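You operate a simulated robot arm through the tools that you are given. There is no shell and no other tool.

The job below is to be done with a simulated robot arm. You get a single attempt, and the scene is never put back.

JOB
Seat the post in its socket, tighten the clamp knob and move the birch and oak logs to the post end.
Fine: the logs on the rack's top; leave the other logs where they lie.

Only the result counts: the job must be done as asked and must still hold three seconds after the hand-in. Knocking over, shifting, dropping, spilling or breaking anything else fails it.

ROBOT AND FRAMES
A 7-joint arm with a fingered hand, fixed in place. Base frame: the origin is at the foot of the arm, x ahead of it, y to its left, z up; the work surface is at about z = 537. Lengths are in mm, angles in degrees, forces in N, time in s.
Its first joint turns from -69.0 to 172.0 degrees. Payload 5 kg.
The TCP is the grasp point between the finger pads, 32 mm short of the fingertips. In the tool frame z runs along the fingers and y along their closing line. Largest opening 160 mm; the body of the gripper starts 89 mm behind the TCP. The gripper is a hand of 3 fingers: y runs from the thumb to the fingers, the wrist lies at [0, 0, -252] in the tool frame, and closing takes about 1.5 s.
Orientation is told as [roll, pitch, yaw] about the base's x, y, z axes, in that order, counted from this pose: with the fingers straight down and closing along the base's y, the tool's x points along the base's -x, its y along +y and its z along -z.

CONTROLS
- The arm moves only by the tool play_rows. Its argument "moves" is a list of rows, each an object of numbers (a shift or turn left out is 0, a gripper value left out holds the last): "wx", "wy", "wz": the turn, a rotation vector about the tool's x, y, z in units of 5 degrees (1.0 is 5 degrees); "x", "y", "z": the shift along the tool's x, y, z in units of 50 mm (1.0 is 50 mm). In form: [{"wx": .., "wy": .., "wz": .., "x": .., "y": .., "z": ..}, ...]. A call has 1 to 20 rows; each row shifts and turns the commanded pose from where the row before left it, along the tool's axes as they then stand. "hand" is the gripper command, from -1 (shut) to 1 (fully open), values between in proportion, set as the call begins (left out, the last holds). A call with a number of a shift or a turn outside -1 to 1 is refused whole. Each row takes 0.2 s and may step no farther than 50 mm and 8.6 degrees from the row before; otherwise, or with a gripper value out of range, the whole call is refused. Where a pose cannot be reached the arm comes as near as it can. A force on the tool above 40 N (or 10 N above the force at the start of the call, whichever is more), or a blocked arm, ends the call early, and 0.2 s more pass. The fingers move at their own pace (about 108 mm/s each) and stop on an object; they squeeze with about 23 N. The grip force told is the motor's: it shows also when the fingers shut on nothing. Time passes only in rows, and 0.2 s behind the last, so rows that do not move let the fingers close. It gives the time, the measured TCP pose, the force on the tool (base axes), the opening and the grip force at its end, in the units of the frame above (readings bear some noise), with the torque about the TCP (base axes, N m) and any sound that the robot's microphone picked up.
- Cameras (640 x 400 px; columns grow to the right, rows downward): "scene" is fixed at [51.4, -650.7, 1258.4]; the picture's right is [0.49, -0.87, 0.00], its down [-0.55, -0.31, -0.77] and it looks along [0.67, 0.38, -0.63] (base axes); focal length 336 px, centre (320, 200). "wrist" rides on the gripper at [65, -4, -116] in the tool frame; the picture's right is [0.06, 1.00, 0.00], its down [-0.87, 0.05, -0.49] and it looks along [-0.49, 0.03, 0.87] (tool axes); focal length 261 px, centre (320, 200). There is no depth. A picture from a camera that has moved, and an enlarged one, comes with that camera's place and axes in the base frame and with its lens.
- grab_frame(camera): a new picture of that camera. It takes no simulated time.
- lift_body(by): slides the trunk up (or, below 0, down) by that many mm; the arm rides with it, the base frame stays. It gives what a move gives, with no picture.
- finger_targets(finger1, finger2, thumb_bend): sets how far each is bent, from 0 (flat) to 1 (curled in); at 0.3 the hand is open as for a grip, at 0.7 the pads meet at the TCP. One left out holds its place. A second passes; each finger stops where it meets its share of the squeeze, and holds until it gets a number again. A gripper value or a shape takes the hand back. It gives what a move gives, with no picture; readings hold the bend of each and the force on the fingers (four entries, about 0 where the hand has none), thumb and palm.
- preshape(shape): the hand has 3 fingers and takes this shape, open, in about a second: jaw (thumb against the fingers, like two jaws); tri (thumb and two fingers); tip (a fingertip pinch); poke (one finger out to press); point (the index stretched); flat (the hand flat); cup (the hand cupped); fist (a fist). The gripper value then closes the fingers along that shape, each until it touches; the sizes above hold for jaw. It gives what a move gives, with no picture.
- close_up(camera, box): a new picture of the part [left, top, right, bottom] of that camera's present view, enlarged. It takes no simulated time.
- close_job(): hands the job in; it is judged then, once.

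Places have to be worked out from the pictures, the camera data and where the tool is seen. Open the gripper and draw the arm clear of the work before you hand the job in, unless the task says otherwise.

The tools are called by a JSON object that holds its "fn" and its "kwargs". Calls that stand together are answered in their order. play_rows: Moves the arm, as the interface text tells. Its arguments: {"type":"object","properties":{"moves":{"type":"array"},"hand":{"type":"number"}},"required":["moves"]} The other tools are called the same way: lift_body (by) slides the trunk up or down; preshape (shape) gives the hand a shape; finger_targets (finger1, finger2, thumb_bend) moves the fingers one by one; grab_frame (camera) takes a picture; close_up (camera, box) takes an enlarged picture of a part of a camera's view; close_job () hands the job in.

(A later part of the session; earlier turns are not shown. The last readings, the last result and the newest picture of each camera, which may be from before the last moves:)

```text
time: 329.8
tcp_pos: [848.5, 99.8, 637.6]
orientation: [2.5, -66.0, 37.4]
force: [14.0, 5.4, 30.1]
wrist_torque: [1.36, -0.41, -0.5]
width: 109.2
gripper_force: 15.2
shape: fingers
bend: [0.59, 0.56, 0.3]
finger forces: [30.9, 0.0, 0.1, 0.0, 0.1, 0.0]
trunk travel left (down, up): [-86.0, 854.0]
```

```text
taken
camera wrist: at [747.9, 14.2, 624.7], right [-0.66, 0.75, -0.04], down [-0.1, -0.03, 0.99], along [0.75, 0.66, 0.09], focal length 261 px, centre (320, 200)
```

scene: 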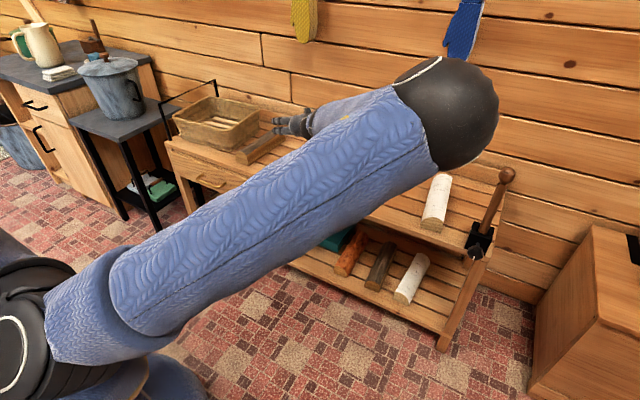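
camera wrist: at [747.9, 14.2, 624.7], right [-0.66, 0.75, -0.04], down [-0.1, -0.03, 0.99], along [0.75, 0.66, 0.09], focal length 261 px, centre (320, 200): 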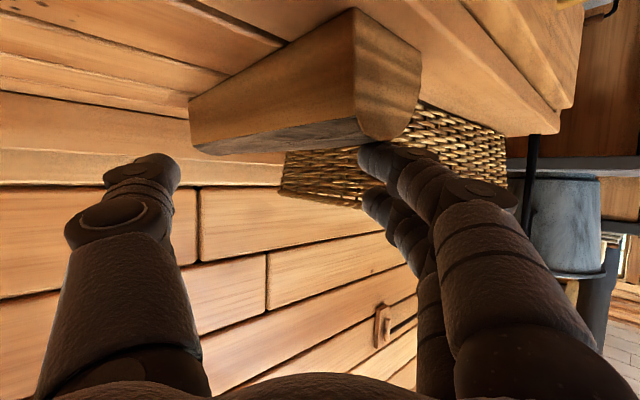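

The fingertip mostly slipped, moving the log only about 5 mm, so that isn't effective. A flatter hand pitch (about 10° down) should extend my reach by some 20 mm, enough to get the fingers behind the corner, so I lift clear and re-pose.

{"fn": "lift_body", "kwargs": {"by": 60}}

{"fn": "finger_targets", "kwargs": {"finger1": 0.3, "finger2": 0.3, "thumb_bend": 0.3}}

{"fn": "play_rows", "kwargs": {"moves": [{"wy": -0.95}, {"wy": -0.95}, {"wy": -0.9}, {}]}}

{"fn": "grab_frame", "kwargs": {"camera": "wrist"}}

{"fn": "close_up", "kwargs": {"camera": "scene", "box": [160, 80, 360, 240]}}

```text
time: 330.8
tcp_pos: [847.6, 100.6, 693.7]
orientation: [2.6, -65.6, 37.4]
force: [0.6, 0.1, 0.2]
wrist_torque: [0.01, 0.0, 0.01]
width: 115.3
gripper_force: 0.1
shape: fingers
bend: [0.56, 0.56, 0.3]
finger forces: [0.0, 0.0, 0.1, 0.0, 0.0, 0.0]
trunk travel left (down, up): [-146.0, 794.0]
```

```text
time: 331.8
tcp_pos: [847.7, 101.0, 694.8]
orientation: [2.6, -65.8, 37.4]
force: [0.3, -0.1, 0.5]
wrist_torque: [-0.01, -0.02, 0.04]
width: 167.8
gripper_force: 0.0
shape: fingers
bend: [0.3, 0.3, 0.3]
finger forces: [0.0, 0.0, 0.0, 0.0, 0.0, 0.0]
trunk travel left (down, up): [-146.0, 794.0]
```

```text
time: 332.8
tcp_pos: [847.5, 99.9, 695.1]
orientation: [6.0, -79.7, 33.9]
force: [1.0, 0.2, 0.3]
wrist_torque: [0.02, -0.03, 0.01]
width: 167.7
gripper_force: 0.2
shape: fingers
bend: [0.3, 0.3, 0.3]
finger forces: [0.1, 0.0, 0.0, 0.0, 0.0, 0.0]
trunk travel left (down, up): [-146.0, 794.0]
```

```text
taken
camera wrist: at [752.7, 19.0, 651.5], right [-0.65, 0.76, -0.04], down [-0.28, -0.18, 0.94], along [0.71, 0.62, 0.33], focal length 261 px, centre (320, 200)
```

wrist: 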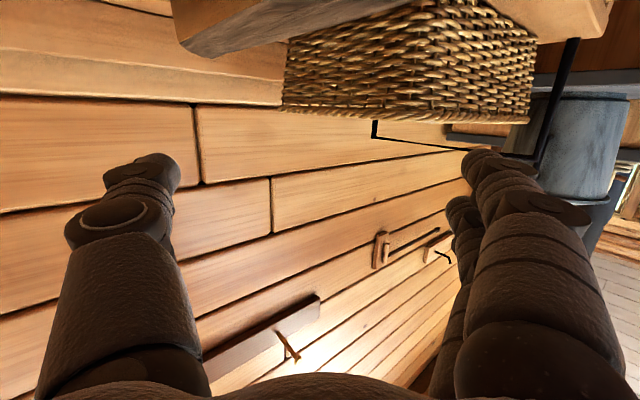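

```text
2.50 times, centred on (260, 160) of scene
camera zoom: at [51.4, -650.7, 1258.4], right [0.49, -0.87, 0.0], down [-0.55, -0.31, -0.77], along [0.67, 0.38, -0.63], focal length 839 px, centre (470, 300)
```

zoom: 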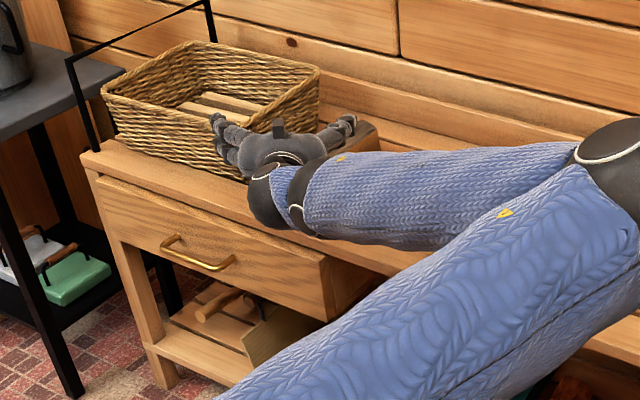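

The hand is now pitched about 10° below horizontal. I advance so the fingers come over the spot behind the oak's left corner, still above the log.

{"fn": "play_rows", "kwargs": {"moves": [{"z": 0.357, "y": -0.215, "x": -0.065}, {"z": 0.357, "y": -0.215, "x": -0.065}, {}]}}

{"fn": "grab_frame", "kwargs": {"camera": "wrist"}}

{"fn": "close_up", "kwargs": {"camera": "scene", "box": [200, 90, 320, 190]}}

```text
time: 333.6
tcp_pos: [886.5, 95.7, 696.9]
orientation: [6.1, -79.7, 33.8]
force: [-0.3, -0.3, 0.0]
wrist_torque: [0.04, 0.02, 0.0]
width: 167.6
gripper_force: 0.0
shape: fingers
bend: [0.3, 0.3, 0.3]
finger forces: [0.0, 0.0, 0.0, 0.0, 0.0, 0.0]
out of reach, approached as far as the arm can: row 2
trunk travel left (down, up): [-146.0, 794.0]
```

```text
taken
camera wrist: at [791.5, 15.0, 653.4], right [-0.65, 0.76, -0.04], down [-0.28, -0.18, 0.94], along [0.71, 0.62, 0.33], focal length 261 px, centre (320, 200)
```

wrist: 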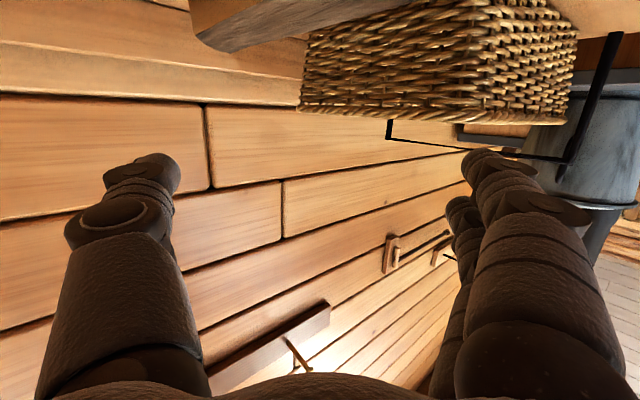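

```text
4.00 times, centred on (260, 140) of scene
camera zoom: at [51.4, -650.7, 1258.4], right [0.49, -0.87, 0.0], down [-0.55, -0.31, -0.77], along [0.67, 0.38, -0.63], focal length 1343 px, centre (560, 440)
```

zoom: 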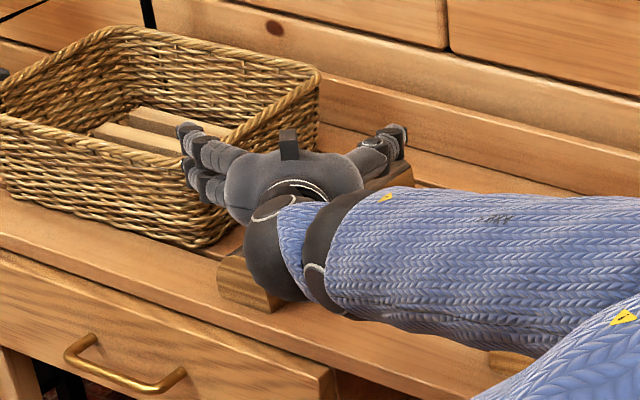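

The limit leaves the fingers about 7–10 mm short. The wrist is 50 mm below the shoulder here, which costs sideways reach, so I raise the hand with the arm, lower the trunk to compensate, and push left again.

{"fn": "play_rows", "kwargs": {"moves": [{"x": -0.5, "z": -0.09}, {"x": -0.6, "z": -0.11}, {"z": 0.2, "y": 0.25, "x": -0.06}, {"z": 0.2, "y": 0.25, "x": -0.06}, {}]}}

{"fn": "lift_body", "kwargs": {"by": -55}}

{"fn": "close_up", "kwargs": {"camera": "scene", "box": [200, 90, 320, 190]}}

```text
time: 334.8
tcp_pos: [885.6, 117.1, 759.0]
orientation: [6.1, -79.7, 33.9]
force: [-0.6, 0.4, 0.4]
wrist_torque: [0.01, -0.02, 0.05]
width: 167.8
gripper_force: 0.1
shape: fingers
bend: [0.3, 0.3, 0.3]
finger forces: [0.0, 0.0, 0.1, 0.0, 0.0, 0.1]
out of reach, approached as far as the arm can: row 4
trunk travel left (down, up): [-146.0, 794.0]
```

```text
time: 335.8
tcp_pos: [885.9, 117.3, 703.1]
orientation: [6.1, -79.8, 33.9]
force: [0.0, 0.4, 0.9]
wrist_torque: [-0.03, -0.02, -0.01]
width: 168.2
gripper_force: 0.0
shape: fingers
bend: [0.3, 0.3, 0.3]
finger forces: [0.1, 0.0, 0.0, 0.0, 0.0, 0.0]
trunk travel left (down, up): [-91.0, 848.0]
```

```text
4.00 times, centred on (260, 140) of scene
camera zoom: at [51.4, -650.7, 1258.4], right [0.49, -0.87, 0.0], down [-0.55, -0.31, -0.77], along [0.67, 0.38, -0.63], focal length 1343 px, centre (560, 440)
```

zoom: 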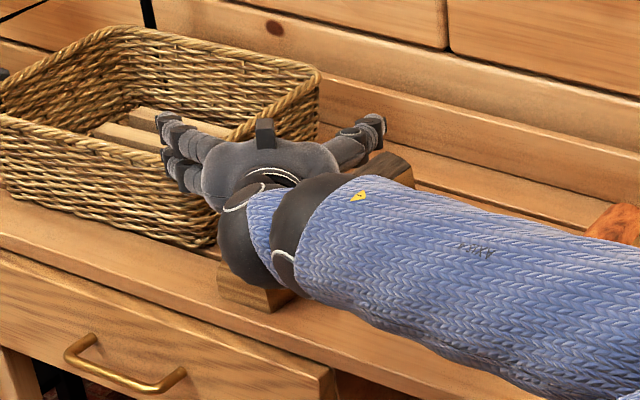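

Now the fingertips are at about (855, 206), properly behind the oak's left corner and clear of the basket. I lower with the trunk, then a bit with the arm, and check.

{"fn": "lift_body", "kwargs": {"by": -75}}

{"fn": "grab_frame", "kwargs": {"camera": "wrist"}}

{"fn": "close_up", "kwargs": {"camera": "scene", "box": [200, 110, 320, 210]}}

```text
time: 336.9
tcp_pos: [885.6, 117.2, 627.7]
orientation: [5.9, -79.8, 33.9]
force: [1.1, 0.0, 1.4]
wrist_torque: [-0.01, 0.0, 0.02]
width: 168.0
gripper_force: 0.1
shape: fingers
bend: [0.3, 0.3, 0.3]
finger forces: [0.0, 0.0, 0.0, 0.0, 0.0, 0.1]
trunk travel left (down, up): [-16.0, 924.0]
```

```text
taken
camera wrist: at [789.7, 36.4, 583.7], right [-0.65, 0.76, -0.04], down [-0.28, -0.18, 0.94], along [0.71, 0.62, 0.33], focal length 261 px, centre (320, 200)
```

wrist: 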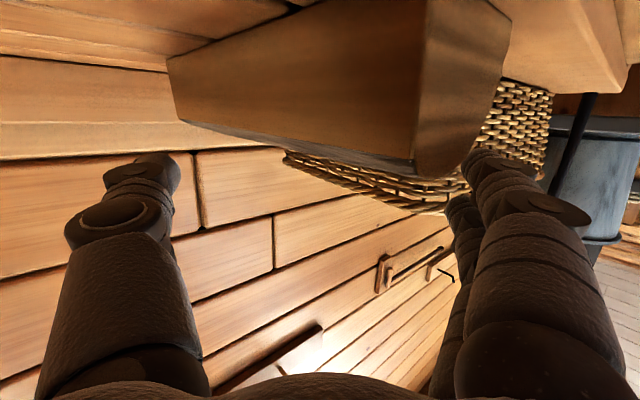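

```text
4.00 times, centred on (260, 160) of scene
camera zoom: at [51.4, -650.7, 1258.4], right [0.49, -0.87, 0.0], down [-0.55, -0.31, -0.77], along [0.67, 0.38, -0.63], focal length 1343 px, centre (560, 360)
```

zoom: 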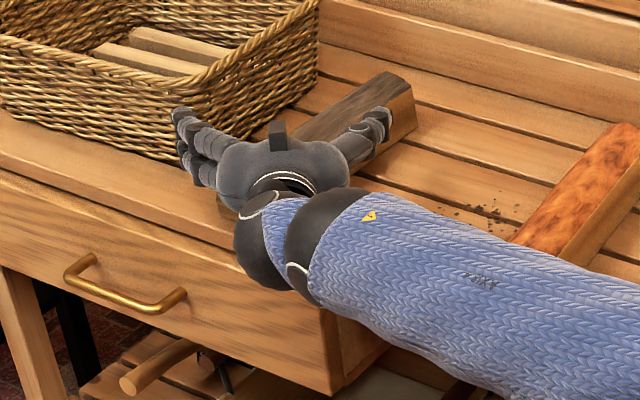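

The fingertips appear just outside the oak's left face. I lower the remaining 28 mm, 14 by trunk and 14 by arm, watching the force.

{"fn": "lift_body", "kwargs": {"by": -14}}

{"fn": "play_rows", "kwargs": {"moves": [{"x": 0.1, "z": 0.018}, {"x": 0.1, "z": 0.018}, {"x": 0.08, "z": 0.014}, {}]}}

{"fn": "grab_frame", "kwargs": {"camera": "wrist"}}

{"fn": "close_up", "kwargs": {"camera": "scene", "box": [200, 110, 320, 210]}}

```text
time: 337.5
tcp_pos: [885.3, 117.3, 613.5]
orientation: [6.0, -79.8, 33.9]
force: [-0.2, 1.0, 0.7]
wrist_torque: [0.0, -0.01, 0.04]
width: 167.8
gripper_force: 0.0
shape: fingers
bend: [0.3, 0.3, 0.3]
finger forces: [0.0, 0.0, 0.1, 0.1, 0.0, 0.1]
trunk travel left (down, up): [-2.0, 938.0]
```

```text
time: 338.5
tcp_pos: [884.8, 114.1, 600.1]
orientation: [6.1, -79.9, 33.8]
force: [0.4, 0.0, 0.1]
wrist_torque: [-0.01, 0.03, 0.04]
width: 167.5
gripper_force: 0.1
shape: fingers
bend: [0.3, 0.3, 0.3]
finger forces: [0.1, 0.1, 0.1, 0.0, 0.0, 0.0]
out of reach, approached as far as the arm can: row 3
trunk travel left (down, up): [-2.0, 938.0]
```

```text
taken
camera wrist: at [788.8, 33.0, 556.0], right [-0.65, 0.76, -0.04], down [-0.28, -0.18, 0.94], along [0.71, 0.62, 0.33], focal length 261 px, centre (320, 200)
```

wrist: 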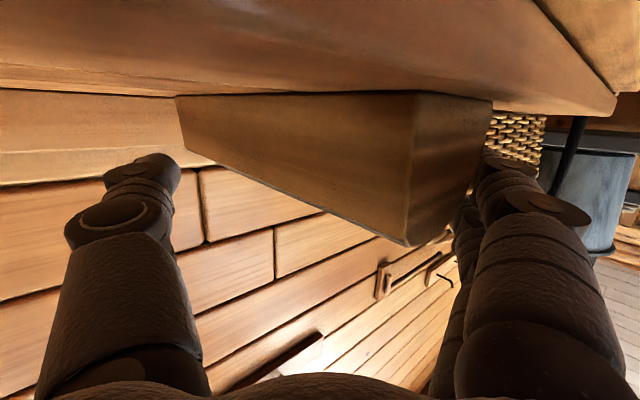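

```text
4.00 times, centred on (260, 160) of scene
camera zoom: at [51.4, -650.7, 1258.4], right [0.49, -0.87, 0.0], down [-0.55, -0.31, -0.77], along [0.67, 0.38, -0.63], focal length 1343 px, centre (560, 360)
```

zoom: 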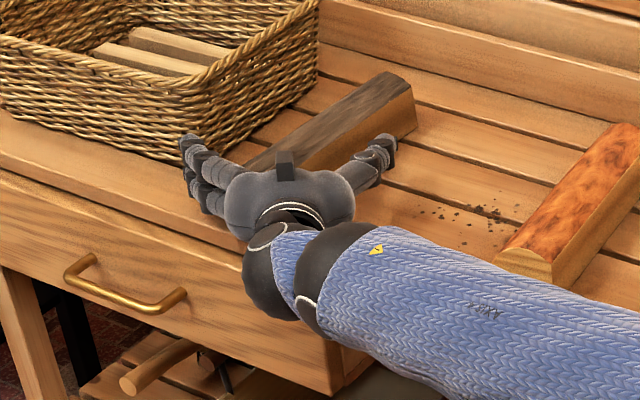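

The fingers are down beside the oak's left face with no contact. I close part of the gap by moving right 8 mm, then slide forward to hook deeper along the face.

{"fn": "play_rows", "kwargs": {"moves": [{"z": -0.1, "y": -0.122, "x": 0.018}, {"z": 0.113, "y": -0.096, "x": -0.02}, {"z": 0.113, "y": -0.096, "x": -0.02}, {}]}}

{"fn": "close_up", "kwargs": {"camera": "wrist", "box": [380, 60, 620, 280]}}

{"fn": "close_up", "kwargs": {"camera": "scene", "box": [220, 120, 300, 190]}}

```text
time: 339.5
tcp_pos: [899.3, 106.4, 599.0]
orientation: [6.0, -79.8, 33.9]
force: [-2.7, 0.4, 2.1]
wrist_torque: [0.15, 0.19, 0.11]
width: 171.3
gripper_force: 2.1
shape: fingers
bend: [0.29, 0.3, 0.3]
finger forces: [3.3, 0.0, 0.0, 0.0, 0.1, 0.0]
trunk travel left (down, up): [-2.0, 938.0]
```

```text
1.82 times, centred on (500, 170) of wrist
camera zoom: at [804.3, 25.2, 555.3], right [-0.65, 0.76, -0.04], down [-0.28, -0.18, 0.94], along [0.71, 0.62, 0.33], focal length 474 px, centre (-7, 254)
```

zoom: 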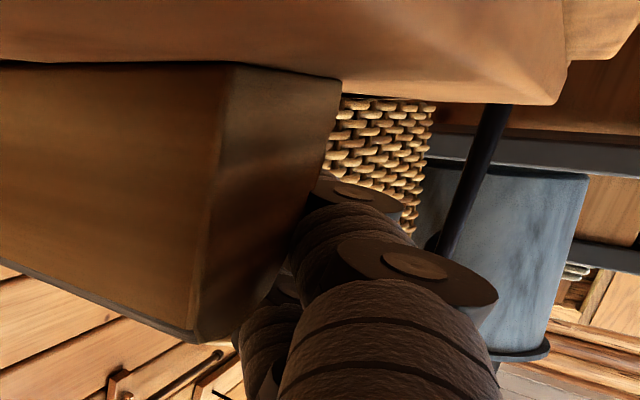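

```text
5.71 times, centred on (260, 155) of scene
camera zoom: at [51.4, -650.7, 1258.4], right [0.49, -0.87, 0.0], down [-0.55, -0.31, -0.77], along [0.67, 0.38, -0.63], focal length 1918 px, centre (663, 457)
```

zoom: 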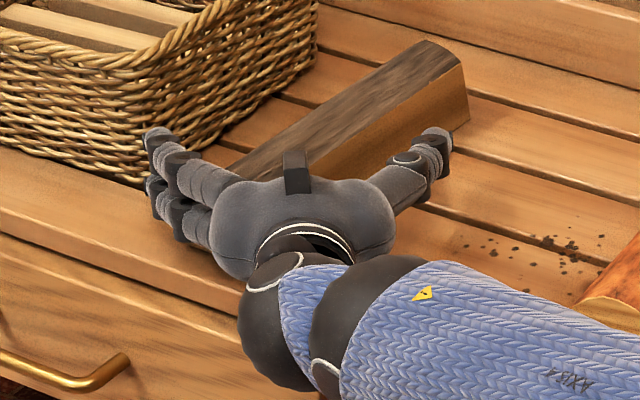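

Finger 1 is now in contact with the oak's left face. I drag right 20 mm in small rows and look.

{"fn": "play_rows", "kwargs": {"moves": [{"z": -0.054, "y": -0.084, "x": 0.01}, {"z": -0.054, "y": -0.084, "x": 0.01}, {"z": -0.054, "y": -0.084, "x": 0.01}, {"z": -0.054, "y": -0.084, "x": 0.01}, {}]}}

{"fn": "close_up", "kwargs": {"camera": "scene", "box": [220, 120, 320, 200]}}

{"fn": "grab_frame", "kwargs": {"camera": "wrist"}}

```text
time: 340.7
tcp_pos: [900.8, 87.5, 598.6]
orientation: [5.9, -79.7, 33.9]
force: [-1.5, 1.0, 1.8]
wrist_torque: [0.08, 0.09, -0.05]
width: 170.9
gripper_force: 1.1
shape: fingers
bend: [0.28, 0.3, 0.3]
finger forces: [2.0, 0.0, 0.0, 0.0, 0.0, 0.0]
trunk travel left (down, up): [-2.0, 938.0]
```

```text
5.00 times, centred on (270, 160) of scene
camera zoom: at [51.4, -650.7, 1258.4], right [0.49, -0.87, 0.0], down [-0.55, -0.31, -0.77], along [0.67, 0.38, -0.63], focal length 1678 px, centre (570, 400)
```

zoom: 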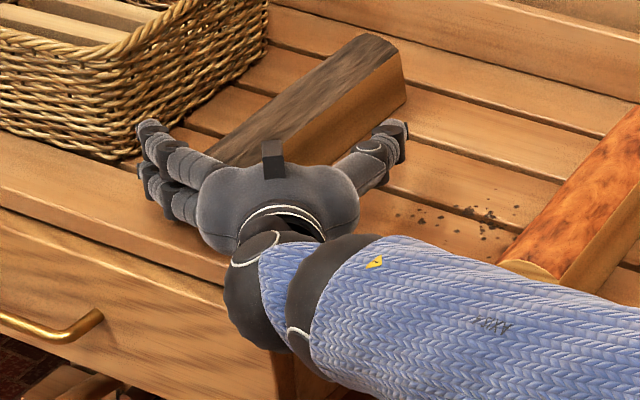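

```text
taken
camera wrist: at [805.1, 5.7, 553.8], right [-0.65, 0.76, -0.04], down [-0.28, -0.18, 0.94], along [0.71, 0.62, 0.33], focal length 261 px, centre (320, 200)
```

wrist: 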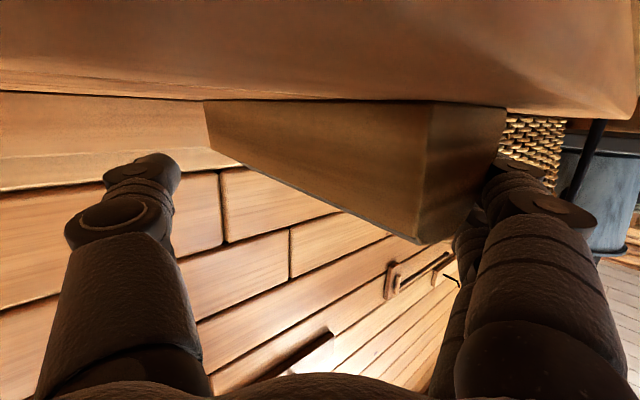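

It works: the oak's front end follows with only 2 N of force and the log is turning toward the hand's heading. I continue dragging right 30 mm.

{"fn": "play_rows", "kwargs": {"moves": [{"z": -0.062, "y": -0.104, "x": 0.011}, {"z": -0.062, "y": -0.104, "x": 0.011}, {"z": -0.062, "y": -0.104, "x": 0.011}, {"z": -0.062, "y": -0.104, "x": 0.011}, {"z": -0.062, "y": -0.104, "x": 0.011}, {}]}}

{"fn": "close_up", "kwargs": {"camera": "scene", "box": [220, 120, 320, 200]}}

{"fn": "grab_frame", "kwargs": {"camera": "wrist"}}

```text
time: 342.1
tcp_pos: [904.9, 58.0, 598.4]
orientation: [6.1, -79.8, 33.8]
force: [-0.9, 0.4, -0.3]
wrist_torque: [0.02, 0.04, -0.03]
width: 170.6
gripper_force: 0.5
shape: fingers
bend: [0.28, 0.3, 0.3]
finger forces: [1.4, 0.1, 0.1, 0.0, 0.0, 0.1]
trunk travel left (down, up): [-2.0, 938.0]
```

```text
5.00 times, centred on (270, 160) of scene
camera zoom: at [51.4, -650.7, 1258.4], right [0.49, -0.87, 0.0], down [-0.55, -0.31, -0.77], along [0.67, 0.38, -0.63], focal length 1678 px, centre (570, 400)
```

zoom: 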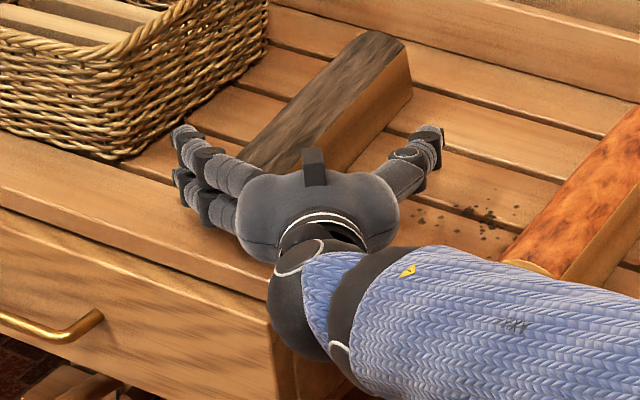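

```text
taken
camera wrist: at [809.7, -24.7, 554.8], right [-0.65, 0.76, -0.04], down [-0.28, -0.18, 0.94], along [0.71, 0.62, 0.33], focal length 261 px, centre (320, 200)
```

wrist: 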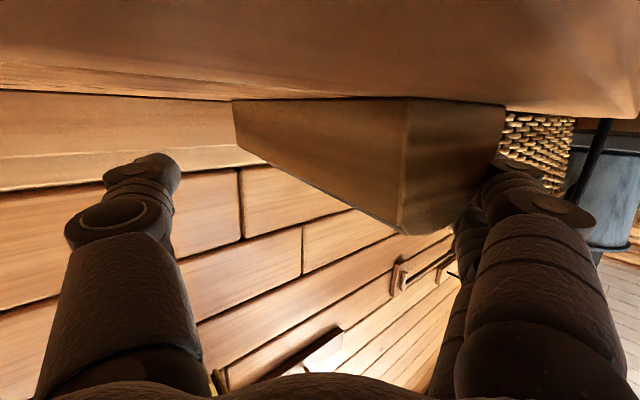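

The oak keeps turning nicely. The camera housing is near the table's front edge, so I continue dragging right another 40 mm while rising a few millimetres.

{"fn": "play_rows", "kwargs": {"moves": [{"z": -0.113, "y": -0.116, "x": -0.004}, {"z": -0.113, "y": -0.116, "x": -0.004}, {"z": -0.113, "y": -0.116, "x": -0.004}, {"z": -0.113, "y": -0.116, "x": -0.004}, {"z": -0.113, "y": -0.116, "x": -0.004}, {}]}}

{"fn": "close_up", "kwargs": {"camera": "scene", "box": [220, 110, 340, 200]}}

{"fn": "grab_frame", "kwargs": {"camera": "wrist"}}

```text
time: 343.5
tcp_pos: [903.3, 16.6, 603.1]
orientation: [5.9, -79.8, 34.0]
force: [-0.5, 1.1, 0.0]
wrist_torque: [0.05, 0.02, -0.01]
width: 170.0
gripper_force: 0.2
shape: fingers
bend: [0.29, 0.3, 0.3]
finger forces: [0.7, 0.0, 0.0, 0.0, 0.1, 0.0]
trunk travel left (down, up): [-2.0, 938.0]
```

```text
4.44 times, centred on (280, 155) of scene
camera zoom: at [51.4, -650.7, 1258.4], right [0.49, -0.87, 0.0], down [-0.55, -0.31, -0.77], along [0.67, 0.38, -0.63], focal length 1492 px, centre (498, 400)
```

zoom: 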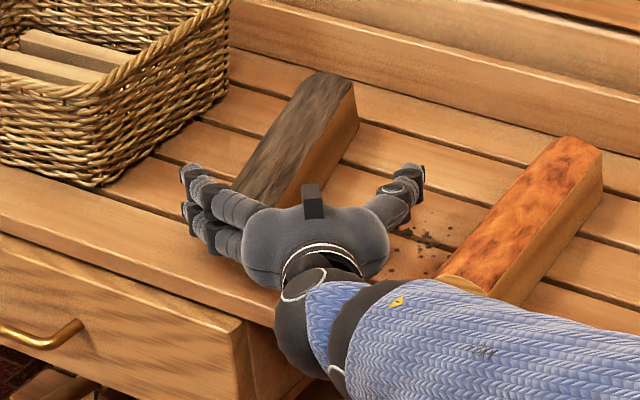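

```text
taken
camera wrist: at [807.7, -65.9, 560.5], right [-0.65, 0.76, -0.04], down [-0.28, -0.18, 0.94], along [0.71, 0.62, 0.33], focal length 261 px, centre (320, 200)
```

wrist: 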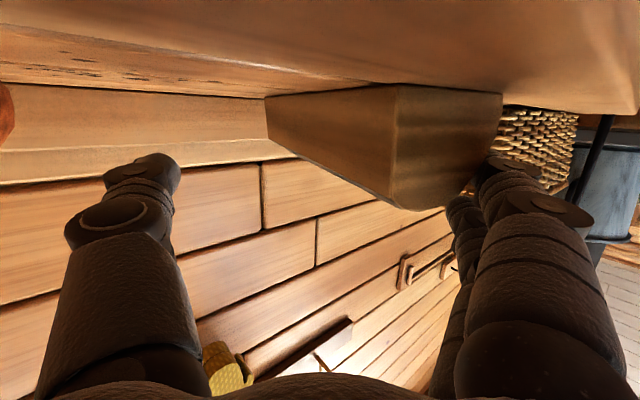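

The oak has come about 80 mm to the right and now lies at roughly az 16°, front end near (864, 68). The pine limits further dragging with this heading, so I turn the hand to about 30° around the fingertips and drag a final 12 mm.

{"fn": "play_rows", "kwargs": {"moves": [{"wx": 0.984, "wz": 0.178, "z": -0.145, "y": 0.072, "x": 0.027}, {"wx": 0.984, "wz": 0.178, "z": -0.145, "y": 0.072, "x": 0.027}, {}]}}

{"fn": "close_up", "kwargs": {"camera": "scene", "box": [220, 110, 340, 200]}}

{"fn": "grab_frame", "kwargs": {"camera": "wrist"}}

```text
time: 344.3
tcp_pos: [886.7, 12.4, 604.3]
orientation: [6.0, -79.6, 23.9]
force: [-1.0, 1.0, 0.3]
wrist_torque: [-0.04, 0.0, 0.0]
width: 168.6
gripper_force: 0.1
shape: fingers
bend: [0.3, 0.3, 0.3]
finger forces: [0.0, 0.0, 0.0, 0.0, 0.0, 0.0]
trunk travel left (down, up): [-2.0, 938.0]
```

```text
4.44 times, centred on (280, 155) of scene
camera zoom: at [51.4, -650.7, 1258.4], right [0.49, -0.87, 0.0], down [-0.55, -0.31, -0.77], along [0.67, 0.38, -0.63], focal length 1492 px, centre (498, 400)
```

zoom: 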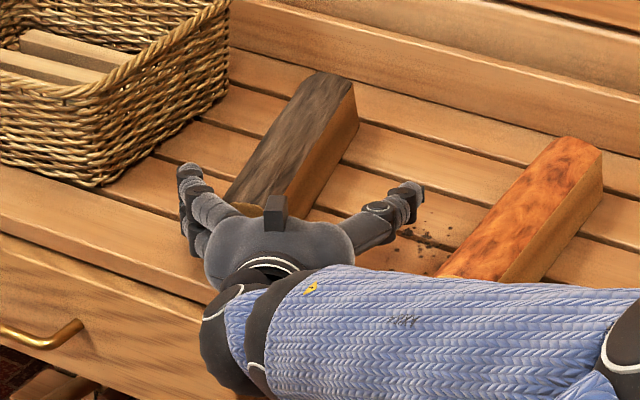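

```text
taken
camera wrist: at [778.9, -51.8, 561.0], right [-0.51, 0.86, -0.04], down [-0.3, -0.13, 0.94], along [0.81, 0.49, 0.33], focal length 261 px, centre (320, 200)
```

wrist: 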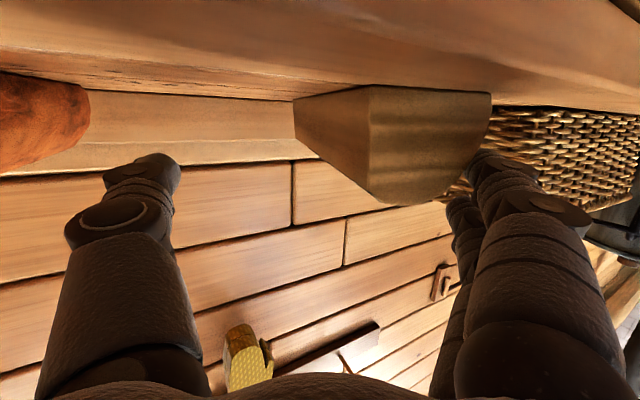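

The hand now heads 30° left with the oak's front end against the left fingers. I bend just the two fingers inward, thumb staying open, to push the oak's front end further right without moving the hand near the pine.

{"fn": "finger_targets", "kwargs": {"finger1": 0.45, "finger2": 0.45}}

{"fn": "grab_frame", "kwargs": {"camera": "wrist"}}

{"fn": "finger_targets", "kwargs": {"finger1": 0.58, "finger2": 0.58}}

{"fn": "grab_frame", "kwargs": {"camera": "wrist"}}

{"fn": "close_up", "kwargs": {"camera": "scene", "box": [220, 110, 340, 200]}}

```text
time: 345.3
tcp_pos: [887.5, 12.5, 604.1]
orientation: [6.0, -79.6, 24.0]
force: [-1.5, 1.3, 2.4]
wrist_torque: [0.18, 0.05, 0.07]
width: 142.0
gripper_force: 1.2
shape: fingers
bend: [0.43, 0.45, 0.3]
finger forces: [3.0, 0.0, 0.0, 0.1, 0.0, 0.0]
trunk travel left (down, up): [-2.0, 938.0]
```

```text
taken
camera wrist: at [778.9, -51.5, 561.2], right [-0.51, 0.86, -0.04], down [-0.3, -0.13, 0.94], along [0.81, 0.49, 0.33], focal length 261 px, centre (320, 200)
```

wrist: 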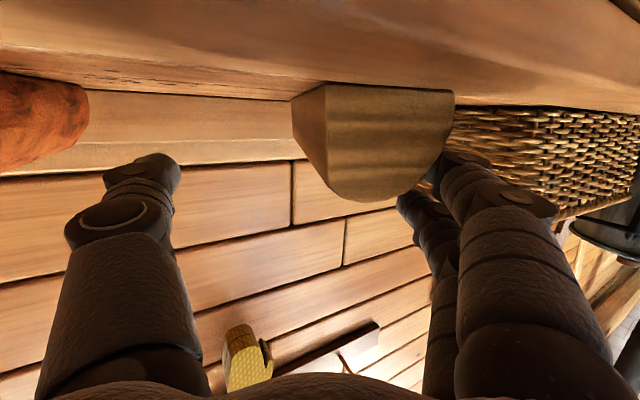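

```text
time: 346.3
tcp_pos: [888.4, 11.7, 605.1]
orientation: [5.9, -79.6, 24.1]
force: [-0.6, 0.8, 0.1]
wrist_torque: [0.03, 0.02, 0.02]
width: 115.6
gripper_force: 0.3
shape: fingers
bend: [0.56, 0.57, 0.3]
finger forces: [1.1, 0.1, 0.0, 0.1, 0.0, 0.1]
trunk travel left (down, up): [-2.0, 938.0]
```

```text
taken
camera wrist: at [779.0, -51.7, 560.9], right [-0.51, 0.86, -0.04], down [-0.3, -0.13, 0.94], along [0.81, 0.49, 0.33], focal length 261 px, centre (320, 200)
```

wrist: 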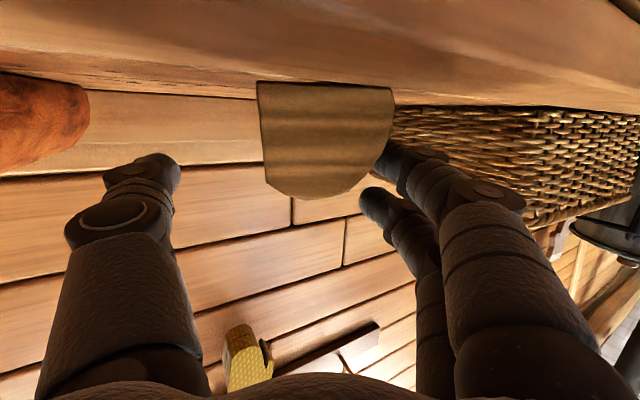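

```text
4.44 times, centred on (280, 155) of scene
camera zoom: at [51.4, -650.7, 1258.4], right [0.49, -0.87, 0.0], down [-0.55, -0.31, -0.77], along [0.67, 0.38, -0.63], focal length 1492 px, centre (498, 400)
```

zoom: 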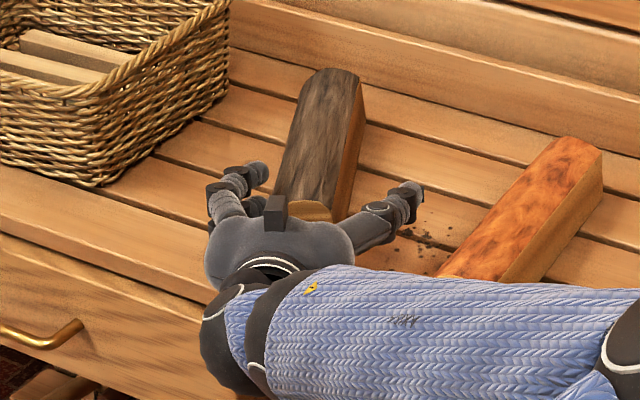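

The oak is now aligned with the hand and centred in front of it: front end at about (880, 10), axis heading about 30°. I lift clear, set a 104 mm opening, and pitch the hand back to the steeper angle used for the birch.

{"fn": "lift_body", "kwargs": {"by": 80}}

{"fn": "play_rows", "kwargs": {"moves": [{"wy": 0.95}, {"wy": 0.95}, {"wy": 0.9}, {}], "hand": 0.3}}

{"fn": "grab_frame", "kwargs": {"camera": "wrist"}}

{"fn": "close_up", "kwargs": {"camera": "scene", "box": [220, 80, 380, 200]}}

```text
time: 347.5
tcp_pos: [886.7, 13.0, 684.4]
orientation: [6.1, -79.6, 23.9]
force: [-0.3, 0.2, -0.4]
wrist_torque: [0.0, 0.02, 0.0]
width: 114.2
gripper_force: 0.1
shape: fingers
bend: [0.57, 0.57, 0.3]
finger forces: [0.1, 0.1, 0.0, 0.0, 0.1, 0.0]
trunk travel left (down, up): [-82.0, 858.0]
```

```text
time: 348.5
tcp_pos: [886.3, 12.8, 683.8]
orientation: [2.7, -65.6, 27.6]
force: [-0.4, 0.4, 0.2]
wrist_torque: [0.01, -0.03, -0.02]
width: 103.9
gripper_force: 0.1
shape: jaw
bend: [0.7, 0.7, 0.67]
finger forces: [0.0, 0.0, 0.0, 0.0, 0.0, 0.0]
trunk travel left (down, up): [-82.0, 858.0]
```

```text
taken
camera wrist: at [773.5, -55.1, 672.1], right [-0.52, 0.85, -0.04], down [-0.09, -0.01, 1.0], along [0.85, 0.52, 0.09], focal length 261 px, centre (320, 200)
```

wrist: 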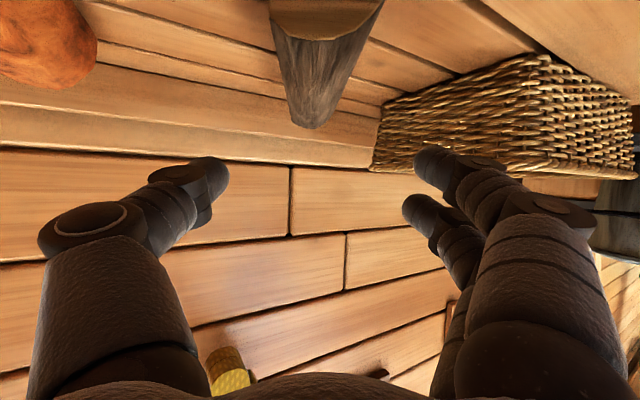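

```text
3.33 times, centred on (300, 140) of scene
camera zoom: at [51.4, -650.7, 1258.4], right [0.49, -0.87, 0.0], down [-0.55, -0.31, -0.77], along [0.67, 0.38, -0.63], focal length 1119 px, centre (387, 400)
```

zoom: 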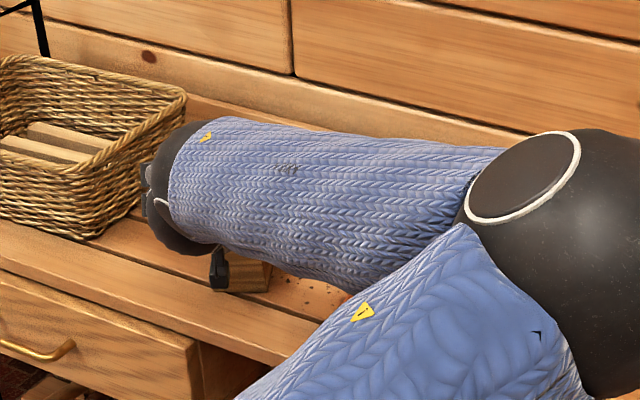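

The oak lies straight ahead of the hand. I move forward about 65 mm over it to grip nearer its middle.

{"fn": "play_rows", "kwargs": {"moves": [{"z": 0.595, "y": -0.016, "x": -0.266}, {"z": 0.595, "y": -0.016, "x": -0.266}, {}]}}

{"fn": "grab_frame", "kwargs": {"camera": "wrist"}}

```text
time: 349.3
tcp_pos: [946.3, 44.3, 681.9]
orientation: [2.6, -65.6, 27.5]
force: [-0.1, 0.6, -0.5]
wrist_torque: [0.01, -0.05, 0.02]
width: 103.8
gripper_force: 0.1
shape: jaw
bend: [0.7, 0.7, 0.67]
finger forces: [0.0, 0.0, 0.0, 0.0, 0.0, 0.1]
trunk travel left (down, up): [-82.0, 858.0]
```

```text
taken
camera wrist: at [832.2, -23.8, 670.2], right [-0.52, 0.85, -0.04], down [-0.09, -0.01, 1.0], along [0.85, 0.52, 0.09], focal length 261 px, centre (320, 200)
```

wrist: 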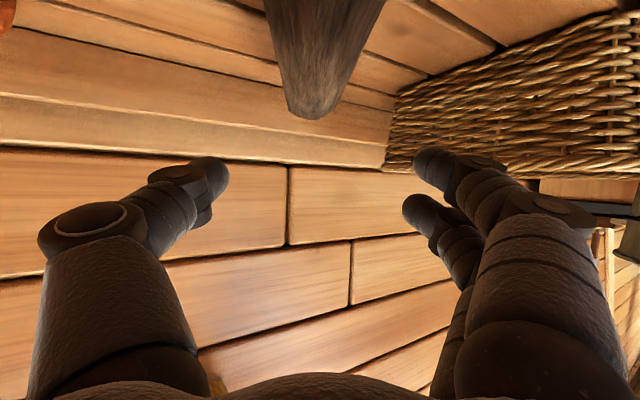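

Reach is fine at (946, 44) and the oak is centred. I lower onto it in steps.

{"fn": "lift_body", "kwargs": {"by": -60}}

{"fn": "grab_frame", "kwargs": {"camera": "wrist"}}

{"fn": "lift_body", "kwargs": {"by": -20}}

{"fn": "grab_frame", "kwargs": {"camera": "wrist"}}

```text
time: 350.3
tcp_pos: [945.5, 44.2, 622.4]
orientation: [2.6, -65.6, 27.5]
force: [0.3, 0.5, -0.8]
wrist_torque: [-0.01, 0.02, 0.02]
width: 104.0
gripper_force: 0.2
shape: jaw
bend: [0.7, 0.7, 0.67]
finger forces: [0.0, 0.1, 0.0, 0.0, 0.1, 0.1]
trunk travel left (down, up): [-22.0, 918.0]
```

```text
taken
camera wrist: at [832.0, -23.6, 611.0], right [-0.52, 0.85, -0.04], down [-0.1, -0.01, 1.0], along [0.85, 0.52, 0.09], focal length 261 px, centre (320, 200)
```

wrist: 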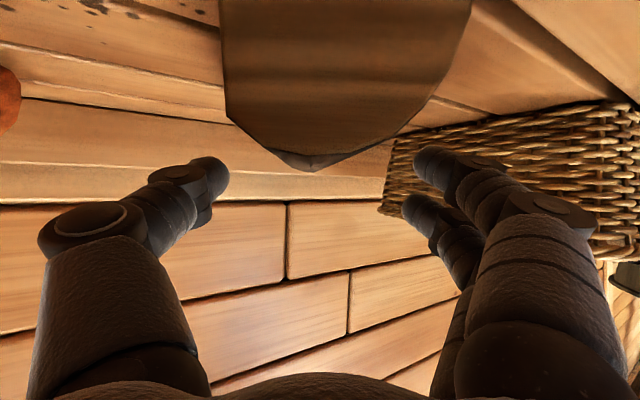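

```text
time: 350.9
tcp_pos: [947.0, 45.0, 602.8]
orientation: [2.6, -65.6, 27.5]
force: [-0.2, 0.3, -0.8]
wrist_torque: [0.01, 0.02, 0.02]
width: 103.8
gripper_force: 0.1
shape: jaw
bend: [0.7, 0.7, 0.67]
finger forces: [0.0, 0.0, 0.0, 0.1, 0.0, 0.0]
trunk travel left (down, up): [-2.0, 938.0]
```

```text
taken
camera wrist: at [831.9, -23.6, 590.9], right [-0.52, 0.85, -0.04], down [-0.1, -0.01, 1.0], along [0.85, 0.52, 0.09], focal length 261 px, centre (320, 200)
```

wrist: 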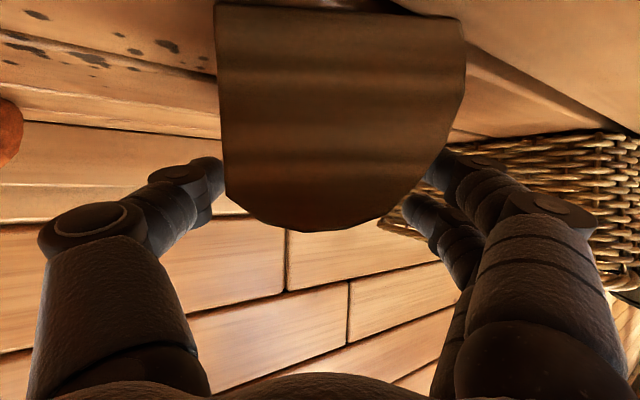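

Good centring. The trunk is at its lowest, so I lower the last 13 mm with the arm.

{"fn": "play_rows", "kwargs": {"moves": [{"z": 0.054, "x": 0.118}, {"z": 0.054, "x": 0.118}, {}]}}

{"fn": "grab_frame", "kwargs": {"camera": "wrist"}}

```text
time: 351.7
tcp_pos: [945.4, 44.3, 589.8]
orientation: [2.6, -65.6, 27.6]
force: [0.0, 0.1, -0.2]
wrist_torque: [0.03, -0.01, -0.01]
width: 103.9
gripper_force: 0.0
shape: jaw
bend: [0.7, 0.7, 0.67]
finger forces: [0.0, 0.0, 0.0, 0.0, 0.0, 0.1]
trunk travel left (down, up): [-2.0, 938.0]
```

```text
taken
camera wrist: at [831.6, -23.5, 577.7], right [-0.52, 0.85, -0.04], down [-0.1, -0.01, 1.0], along [0.85, 0.52, 0.09], focal length 261 px, centre (320, 200)
```

wrist: 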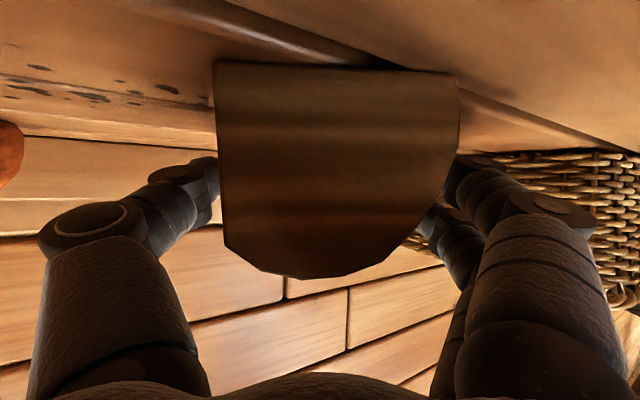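

The hand straddles the oak at the right height with no contact. I close on it.

{"fn": "play_rows", "kwargs": {"moves": [{}, {}, {}, {}, {}, {}, {}], "hand": -1}}

{"fn": "lift_body", "kwargs": {"by": 15}}

{"fn": "grab_frame", "kwargs": {"camera": "wrist"}}

```text
time: 353.3
tcp_pos: [945.1, 43.7, 589.5]
orientation: [2.5, -65.5, 27.5]
force: [1.4, 1.4, 0.7]
wrist_torque: [0.1, 0.01, 0.01]
width: 52.0
gripper_force: 23.2
shape: jaw
bend: [0.73, 0.73, 0.7]
finger forces: [10.6, 9.8, 0.0, 0.0, 20.3, 0.0]
trunk travel left (down, up): [-2.0, 938.0]
```

```text
time: 354.0
tcp_pos: [944.7, 43.6, 602.5]
orientation: [2.5, -65.5, 27.3]
force: [0.2, 0.3, -5.5]
wrist_torque: [-0.11, 0.21, -0.02]
width: 51.9
gripper_force: 23.7
shape: jaw
bend: [0.73, 0.73, 0.7]
finger forces: [11.3, 8.6, 0.0, 0.0, 20.7, 0.1]
trunk travel left (down, up): [-17.0, 923.0]
```

```text
taken
camera wrist: at [831.8, -23.8, 591.6], right [-0.52, 0.85, -0.04], down [-0.09, -0.01, 1.0], along [0.85, 0.52, 0.09], focal length 261 px, centre (320, 200)
```

wrist: 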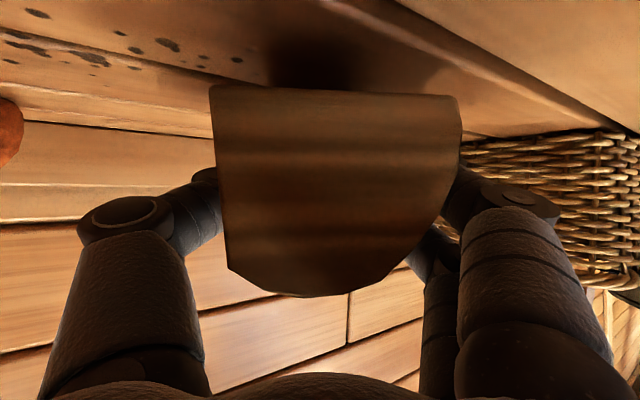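

The oak is gripped securely, weighing about 0.55 kg. I lift it well clear and start carrying it right.

{"fn": "lift_body", "kwargs": {"by": 145}}

{"fn": "play_rows", "kwargs": {"moves": [{"z": -0.2, "y": -0.35, "x": 0.08}, {"z": -0.37, "y": -0.69, "x": 0.16}, {"z": -0.37, "y": -0.69, "x": 0.16}, {"z": -0.37, "y": -0.69, "x": 0.16}, {"z": -0.37, "y": -0.69, "x": 0.16}, {}]}}

{"fn": "grab_frame", "kwargs": {"camera": "scene"}}

{"fn": "grab_frame", "kwargs": {"camera": "wrist"}}

```text
time: 355.7
tcp_pos: [946.3, 44.4, 749.5]
orientation: [2.5, -65.7, 27.4]
force: [0.1, 0.1, -6.3]
wrist_torque: [-0.12, 0.23, 0.01]
width: 51.8
gripper_force: 23.4
shape: jaw
bend: [0.73, 0.73, 0.7]
finger forces: [11.5, 8.5, 0.1, 0.0, 20.6, 0.0]
trunk travel left (down, up): [-162.0, 778.0]
```

```text
time: 357.1
tcp_pos: [943.1, -136.6, 747.2]
orientation: [2.8, -65.6, 27.4]
force: [0.2, 0.3, -4.7]
wrist_torque: [-0.15, 0.27, -0.01]
width: 51.5
gripper_force: 23.2
shape: jaw
bend: [0.74, 0.73, 0.7]
finger forces: [11.5, 8.8, 0.1, 0.0, 20.8, 0.0]
trunk travel left (down, up): [-162.0, 778.0]
```

```text
taken
```

scene: 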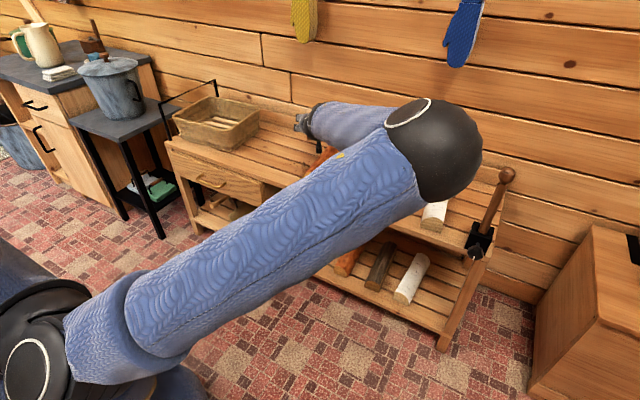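

```text
taken
camera wrist: at [829.1, -204.3, 736.0], right [-0.52, 0.85, -0.04], down [-0.09, -0.01, 1.0], along [0.85, 0.52, 0.09], focal length 261 px, centre (320, 200)
```

wrist: 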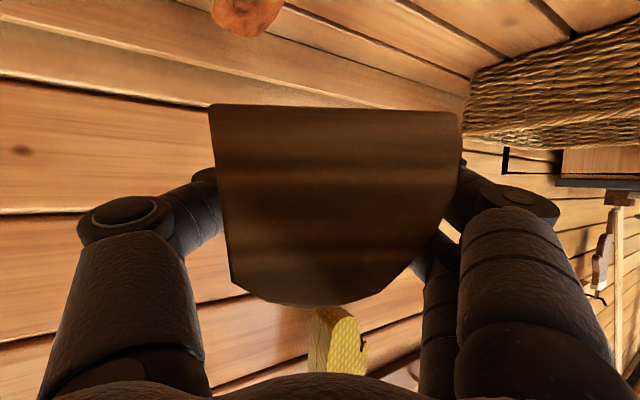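

Smooth so far. I carry on right to about y=-300 and then turn the hand 23° clockwise so the log ends up parallel to the birch.

{"fn": "play_rows", "kwargs": {"moves": [{"z": -0.37, "y": -0.69, "x": 0.16}, {"z": -0.37, "y": -0.69, "x": 0.16}, {"z": -0.37, "y": -0.69, "x": 0.16}, {"z": -0.37, "y": -0.69, "x": 0.16}, {"wx": 0.838, "wz": 0.38}, {"wx": 0.838, "wz": 0.38}, {"wx": 0.838, "wz": 0.38}, {"wx": 0.838, "wz": 0.38}, {"wx": 0.838, "wz": 0.38}, {}]}}

{"fn": "grab_frame", "kwargs": {"camera": "scene"}}

{"fn": "grab_frame", "kwargs": {"camera": "wrist"}}

```text
time: 359.3
tcp_pos: [941.6, -296.4, 747.1]
orientation: [2.4, -65.2, 4.6]
force: [0.2, 0.6, -5.5]
wrist_torque: [-0.01, 0.3, 0.01]
width: 51.0
gripper_force: 23.3
shape: jaw
bend: [0.74, 0.73, 0.7]
finger forces: [11.4, 8.1, 0.1, 0.0, 19.8, 0.0]
trunk travel left (down, up): [-162.0, 778.0]
```

```text
taken
```

scene: 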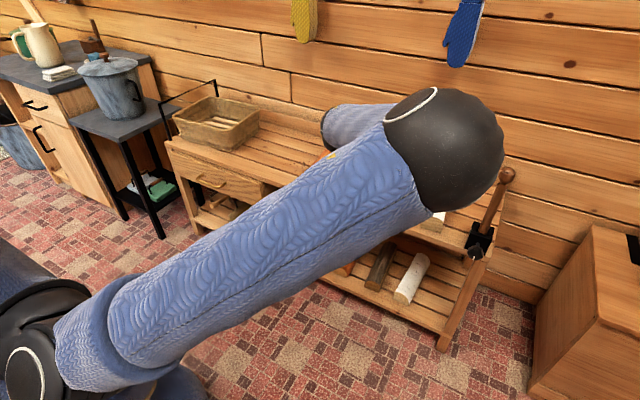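

```text
taken
camera wrist: at [810.2, -314.2, 736.0], right [-0.14, 0.99, -0.04], down [-0.09, 0.03, 1.0], along [0.99, 0.15, 0.08], focal length 261 px, centre (320, 200)
```

wrist: 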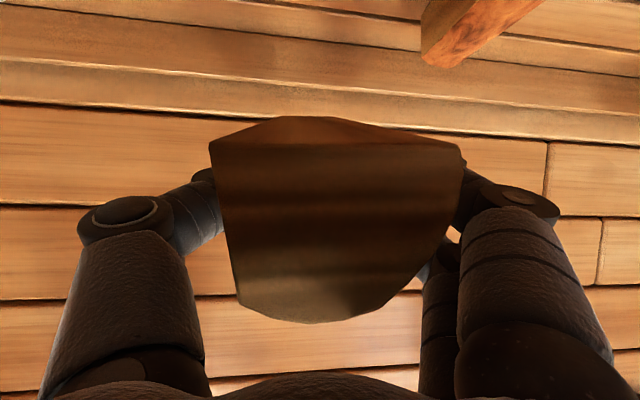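

The oak has drooped a little at its far end but is still well above everything. I continue smoothly to its place beside the birch.

{"fn": "play_rows", "kwargs": {"moves": [{"z": -0.09, "y": -0.3, "x": 0.04}, {"z": -0.178, "y": -0.583, "x": 0.082}, {"z": -0.178, "y": -0.583, "x": 0.082}, {"z": -0.178, "y": -0.583, "x": 0.082}, {"z": -0.178, "y": -0.583, "x": 0.082}, {"z": -0.178, "y": -0.583, "x": 0.082}, {"z": -0.09, "y": -0.29, "x": 0.04}, {}]}}

{"fn": "grab_frame", "kwargs": {"camera": "scene"}}

{"fn": "grab_frame", "kwargs": {"camera": "wrist"}}

{"fn": "close_up", "kwargs": {"camera": "scene", "box": [360, 90, 540, 250]}}

```text
time: 361.1
tcp_pos: [905.0, -477.1, 743.6]
orientation: [2.4, -65.2, 4.5]
force: [0.1, -0.1, -5.9]
wrist_torque: [-0.01, 0.28, 0.0]
width: 50.9
gripper_force: 23.4
shape: jaw
bend: [0.74, 0.73, 0.7]
finger forces: [11.3, 8.1, 0.0, 0.0, 19.7, 0.1]
trunk travel left (down, up): [-162.0, 778.0]
```

```text
taken
```

scene: 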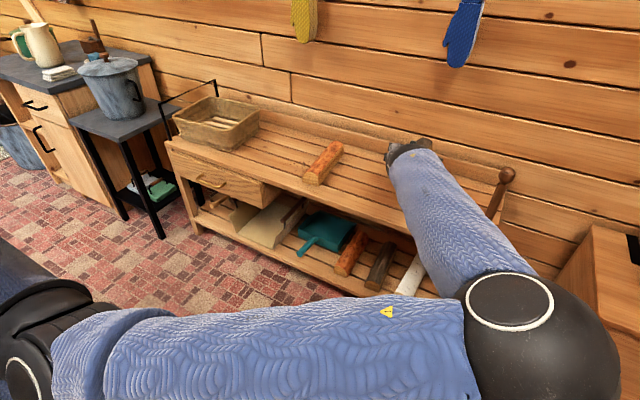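

```text
taken
camera wrist: at [772.6, -495.6, 732.7], right [-0.14, 0.99, -0.04], down [-0.09, 0.03, 1.0], along [0.99, 0.15, 0.08], focal length 261 px, centre (320, 200)
```

wrist: 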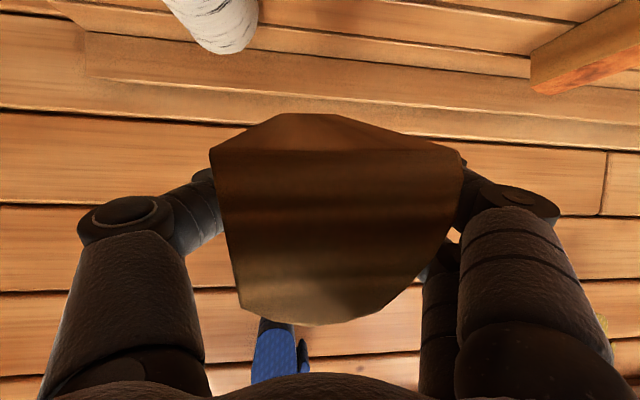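

```text
2.50 times, centred on (450, 170) of scene
camera zoom: at [51.4, -650.7, 1258.4], right [0.49, -0.87, 0.0], down [-0.55, -0.31, -0.77], along [0.67, 0.38, -0.63], focal length 839 px, centre (-5, 275)
```

zoom: 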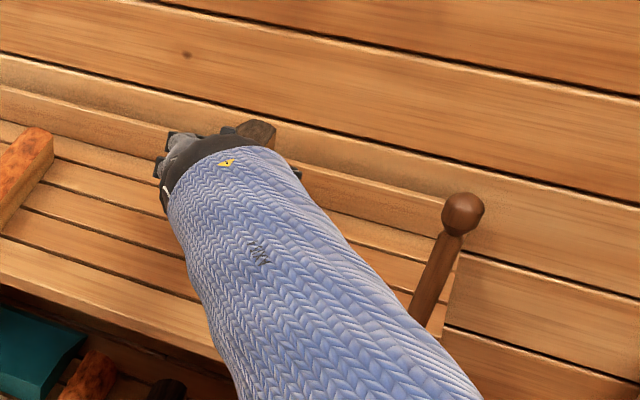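

The oak is in line, parallel to the birch. I shift 15 mm left to leave room for the thumb, then lower.

{"fn": "play_rows", "kwargs": {"moves": [{"z": 0.033, "y": 0.297, "x": -0.015}, {}]}}

{"fn": "lift_body", "kwargs": {"by": -80}}

{"fn": "close_up", "kwargs": {"camera": "scene", "box": [360, 110, 540, 270]}}

{"fn": "grab_frame", "kwargs": {"camera": "wrist"}}

```text
time: 361.7
tcp_pos: [905.8, -460.7, 743.9]
orientation: [2.6, -65.1, 4.5]
force: [-0.4, 0.5, -5.5]
wrist_torque: [-0.03, 0.3, 0.01]
width: 50.7
gripper_force: 23.6
shape: jaw
bend: [0.74, 0.73, 0.7]
finger forces: [11.5, 8.1, 0.0, 0.0, 20.1, 0.0]
trunk travel left (down, up): [-162.0, 778.0]
```

```text
time: 362.8
tcp_pos: [905.2, -460.8, 665.1]
orientation: [2.5, -65.3, 4.6]
force: [-0.6, 0.6, -6.8]
wrist_torque: [0.01, 0.29, -0.03]
width: 50.8
gripper_force: 22.8
shape: jaw
bend: [0.74, 0.73, 0.7]
finger forces: [11.5, 8.2, 0.0, 0.0, 19.9, 0.1]
trunk travel left (down, up): [-82.0, 858.0]
```

```text
2.50 times, centred on (450, 190) of scene
camera zoom: at [51.4, -650.7, 1258.4], right [0.49, -0.87, 0.0], down [-0.55, -0.31, -0.77], along [0.67, 0.38, -0.63], focal length 839 px, centre (-5, 225)
```

zoom: 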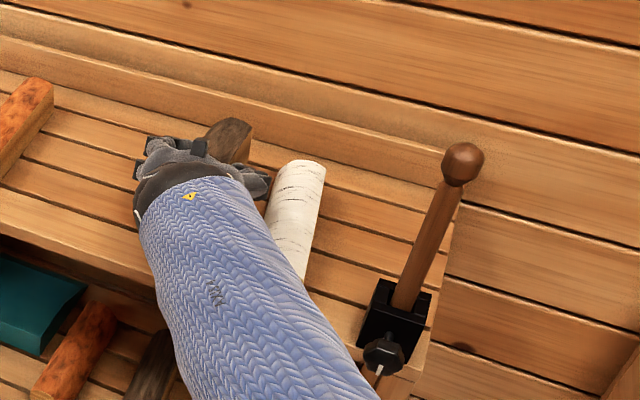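

```text
taken
camera wrist: at [772.9, -479.3, 653.4], right [-0.14, 0.99, -0.04], down [-0.09, 0.03, 1.0], along [0.99, 0.15, 0.08], focal length 261 px, centre (320, 200)
```

wrist: 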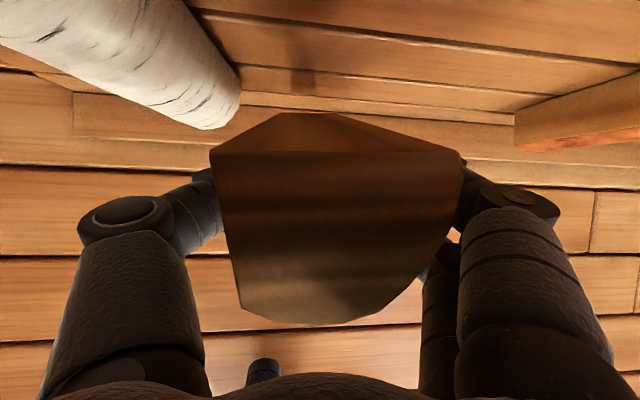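

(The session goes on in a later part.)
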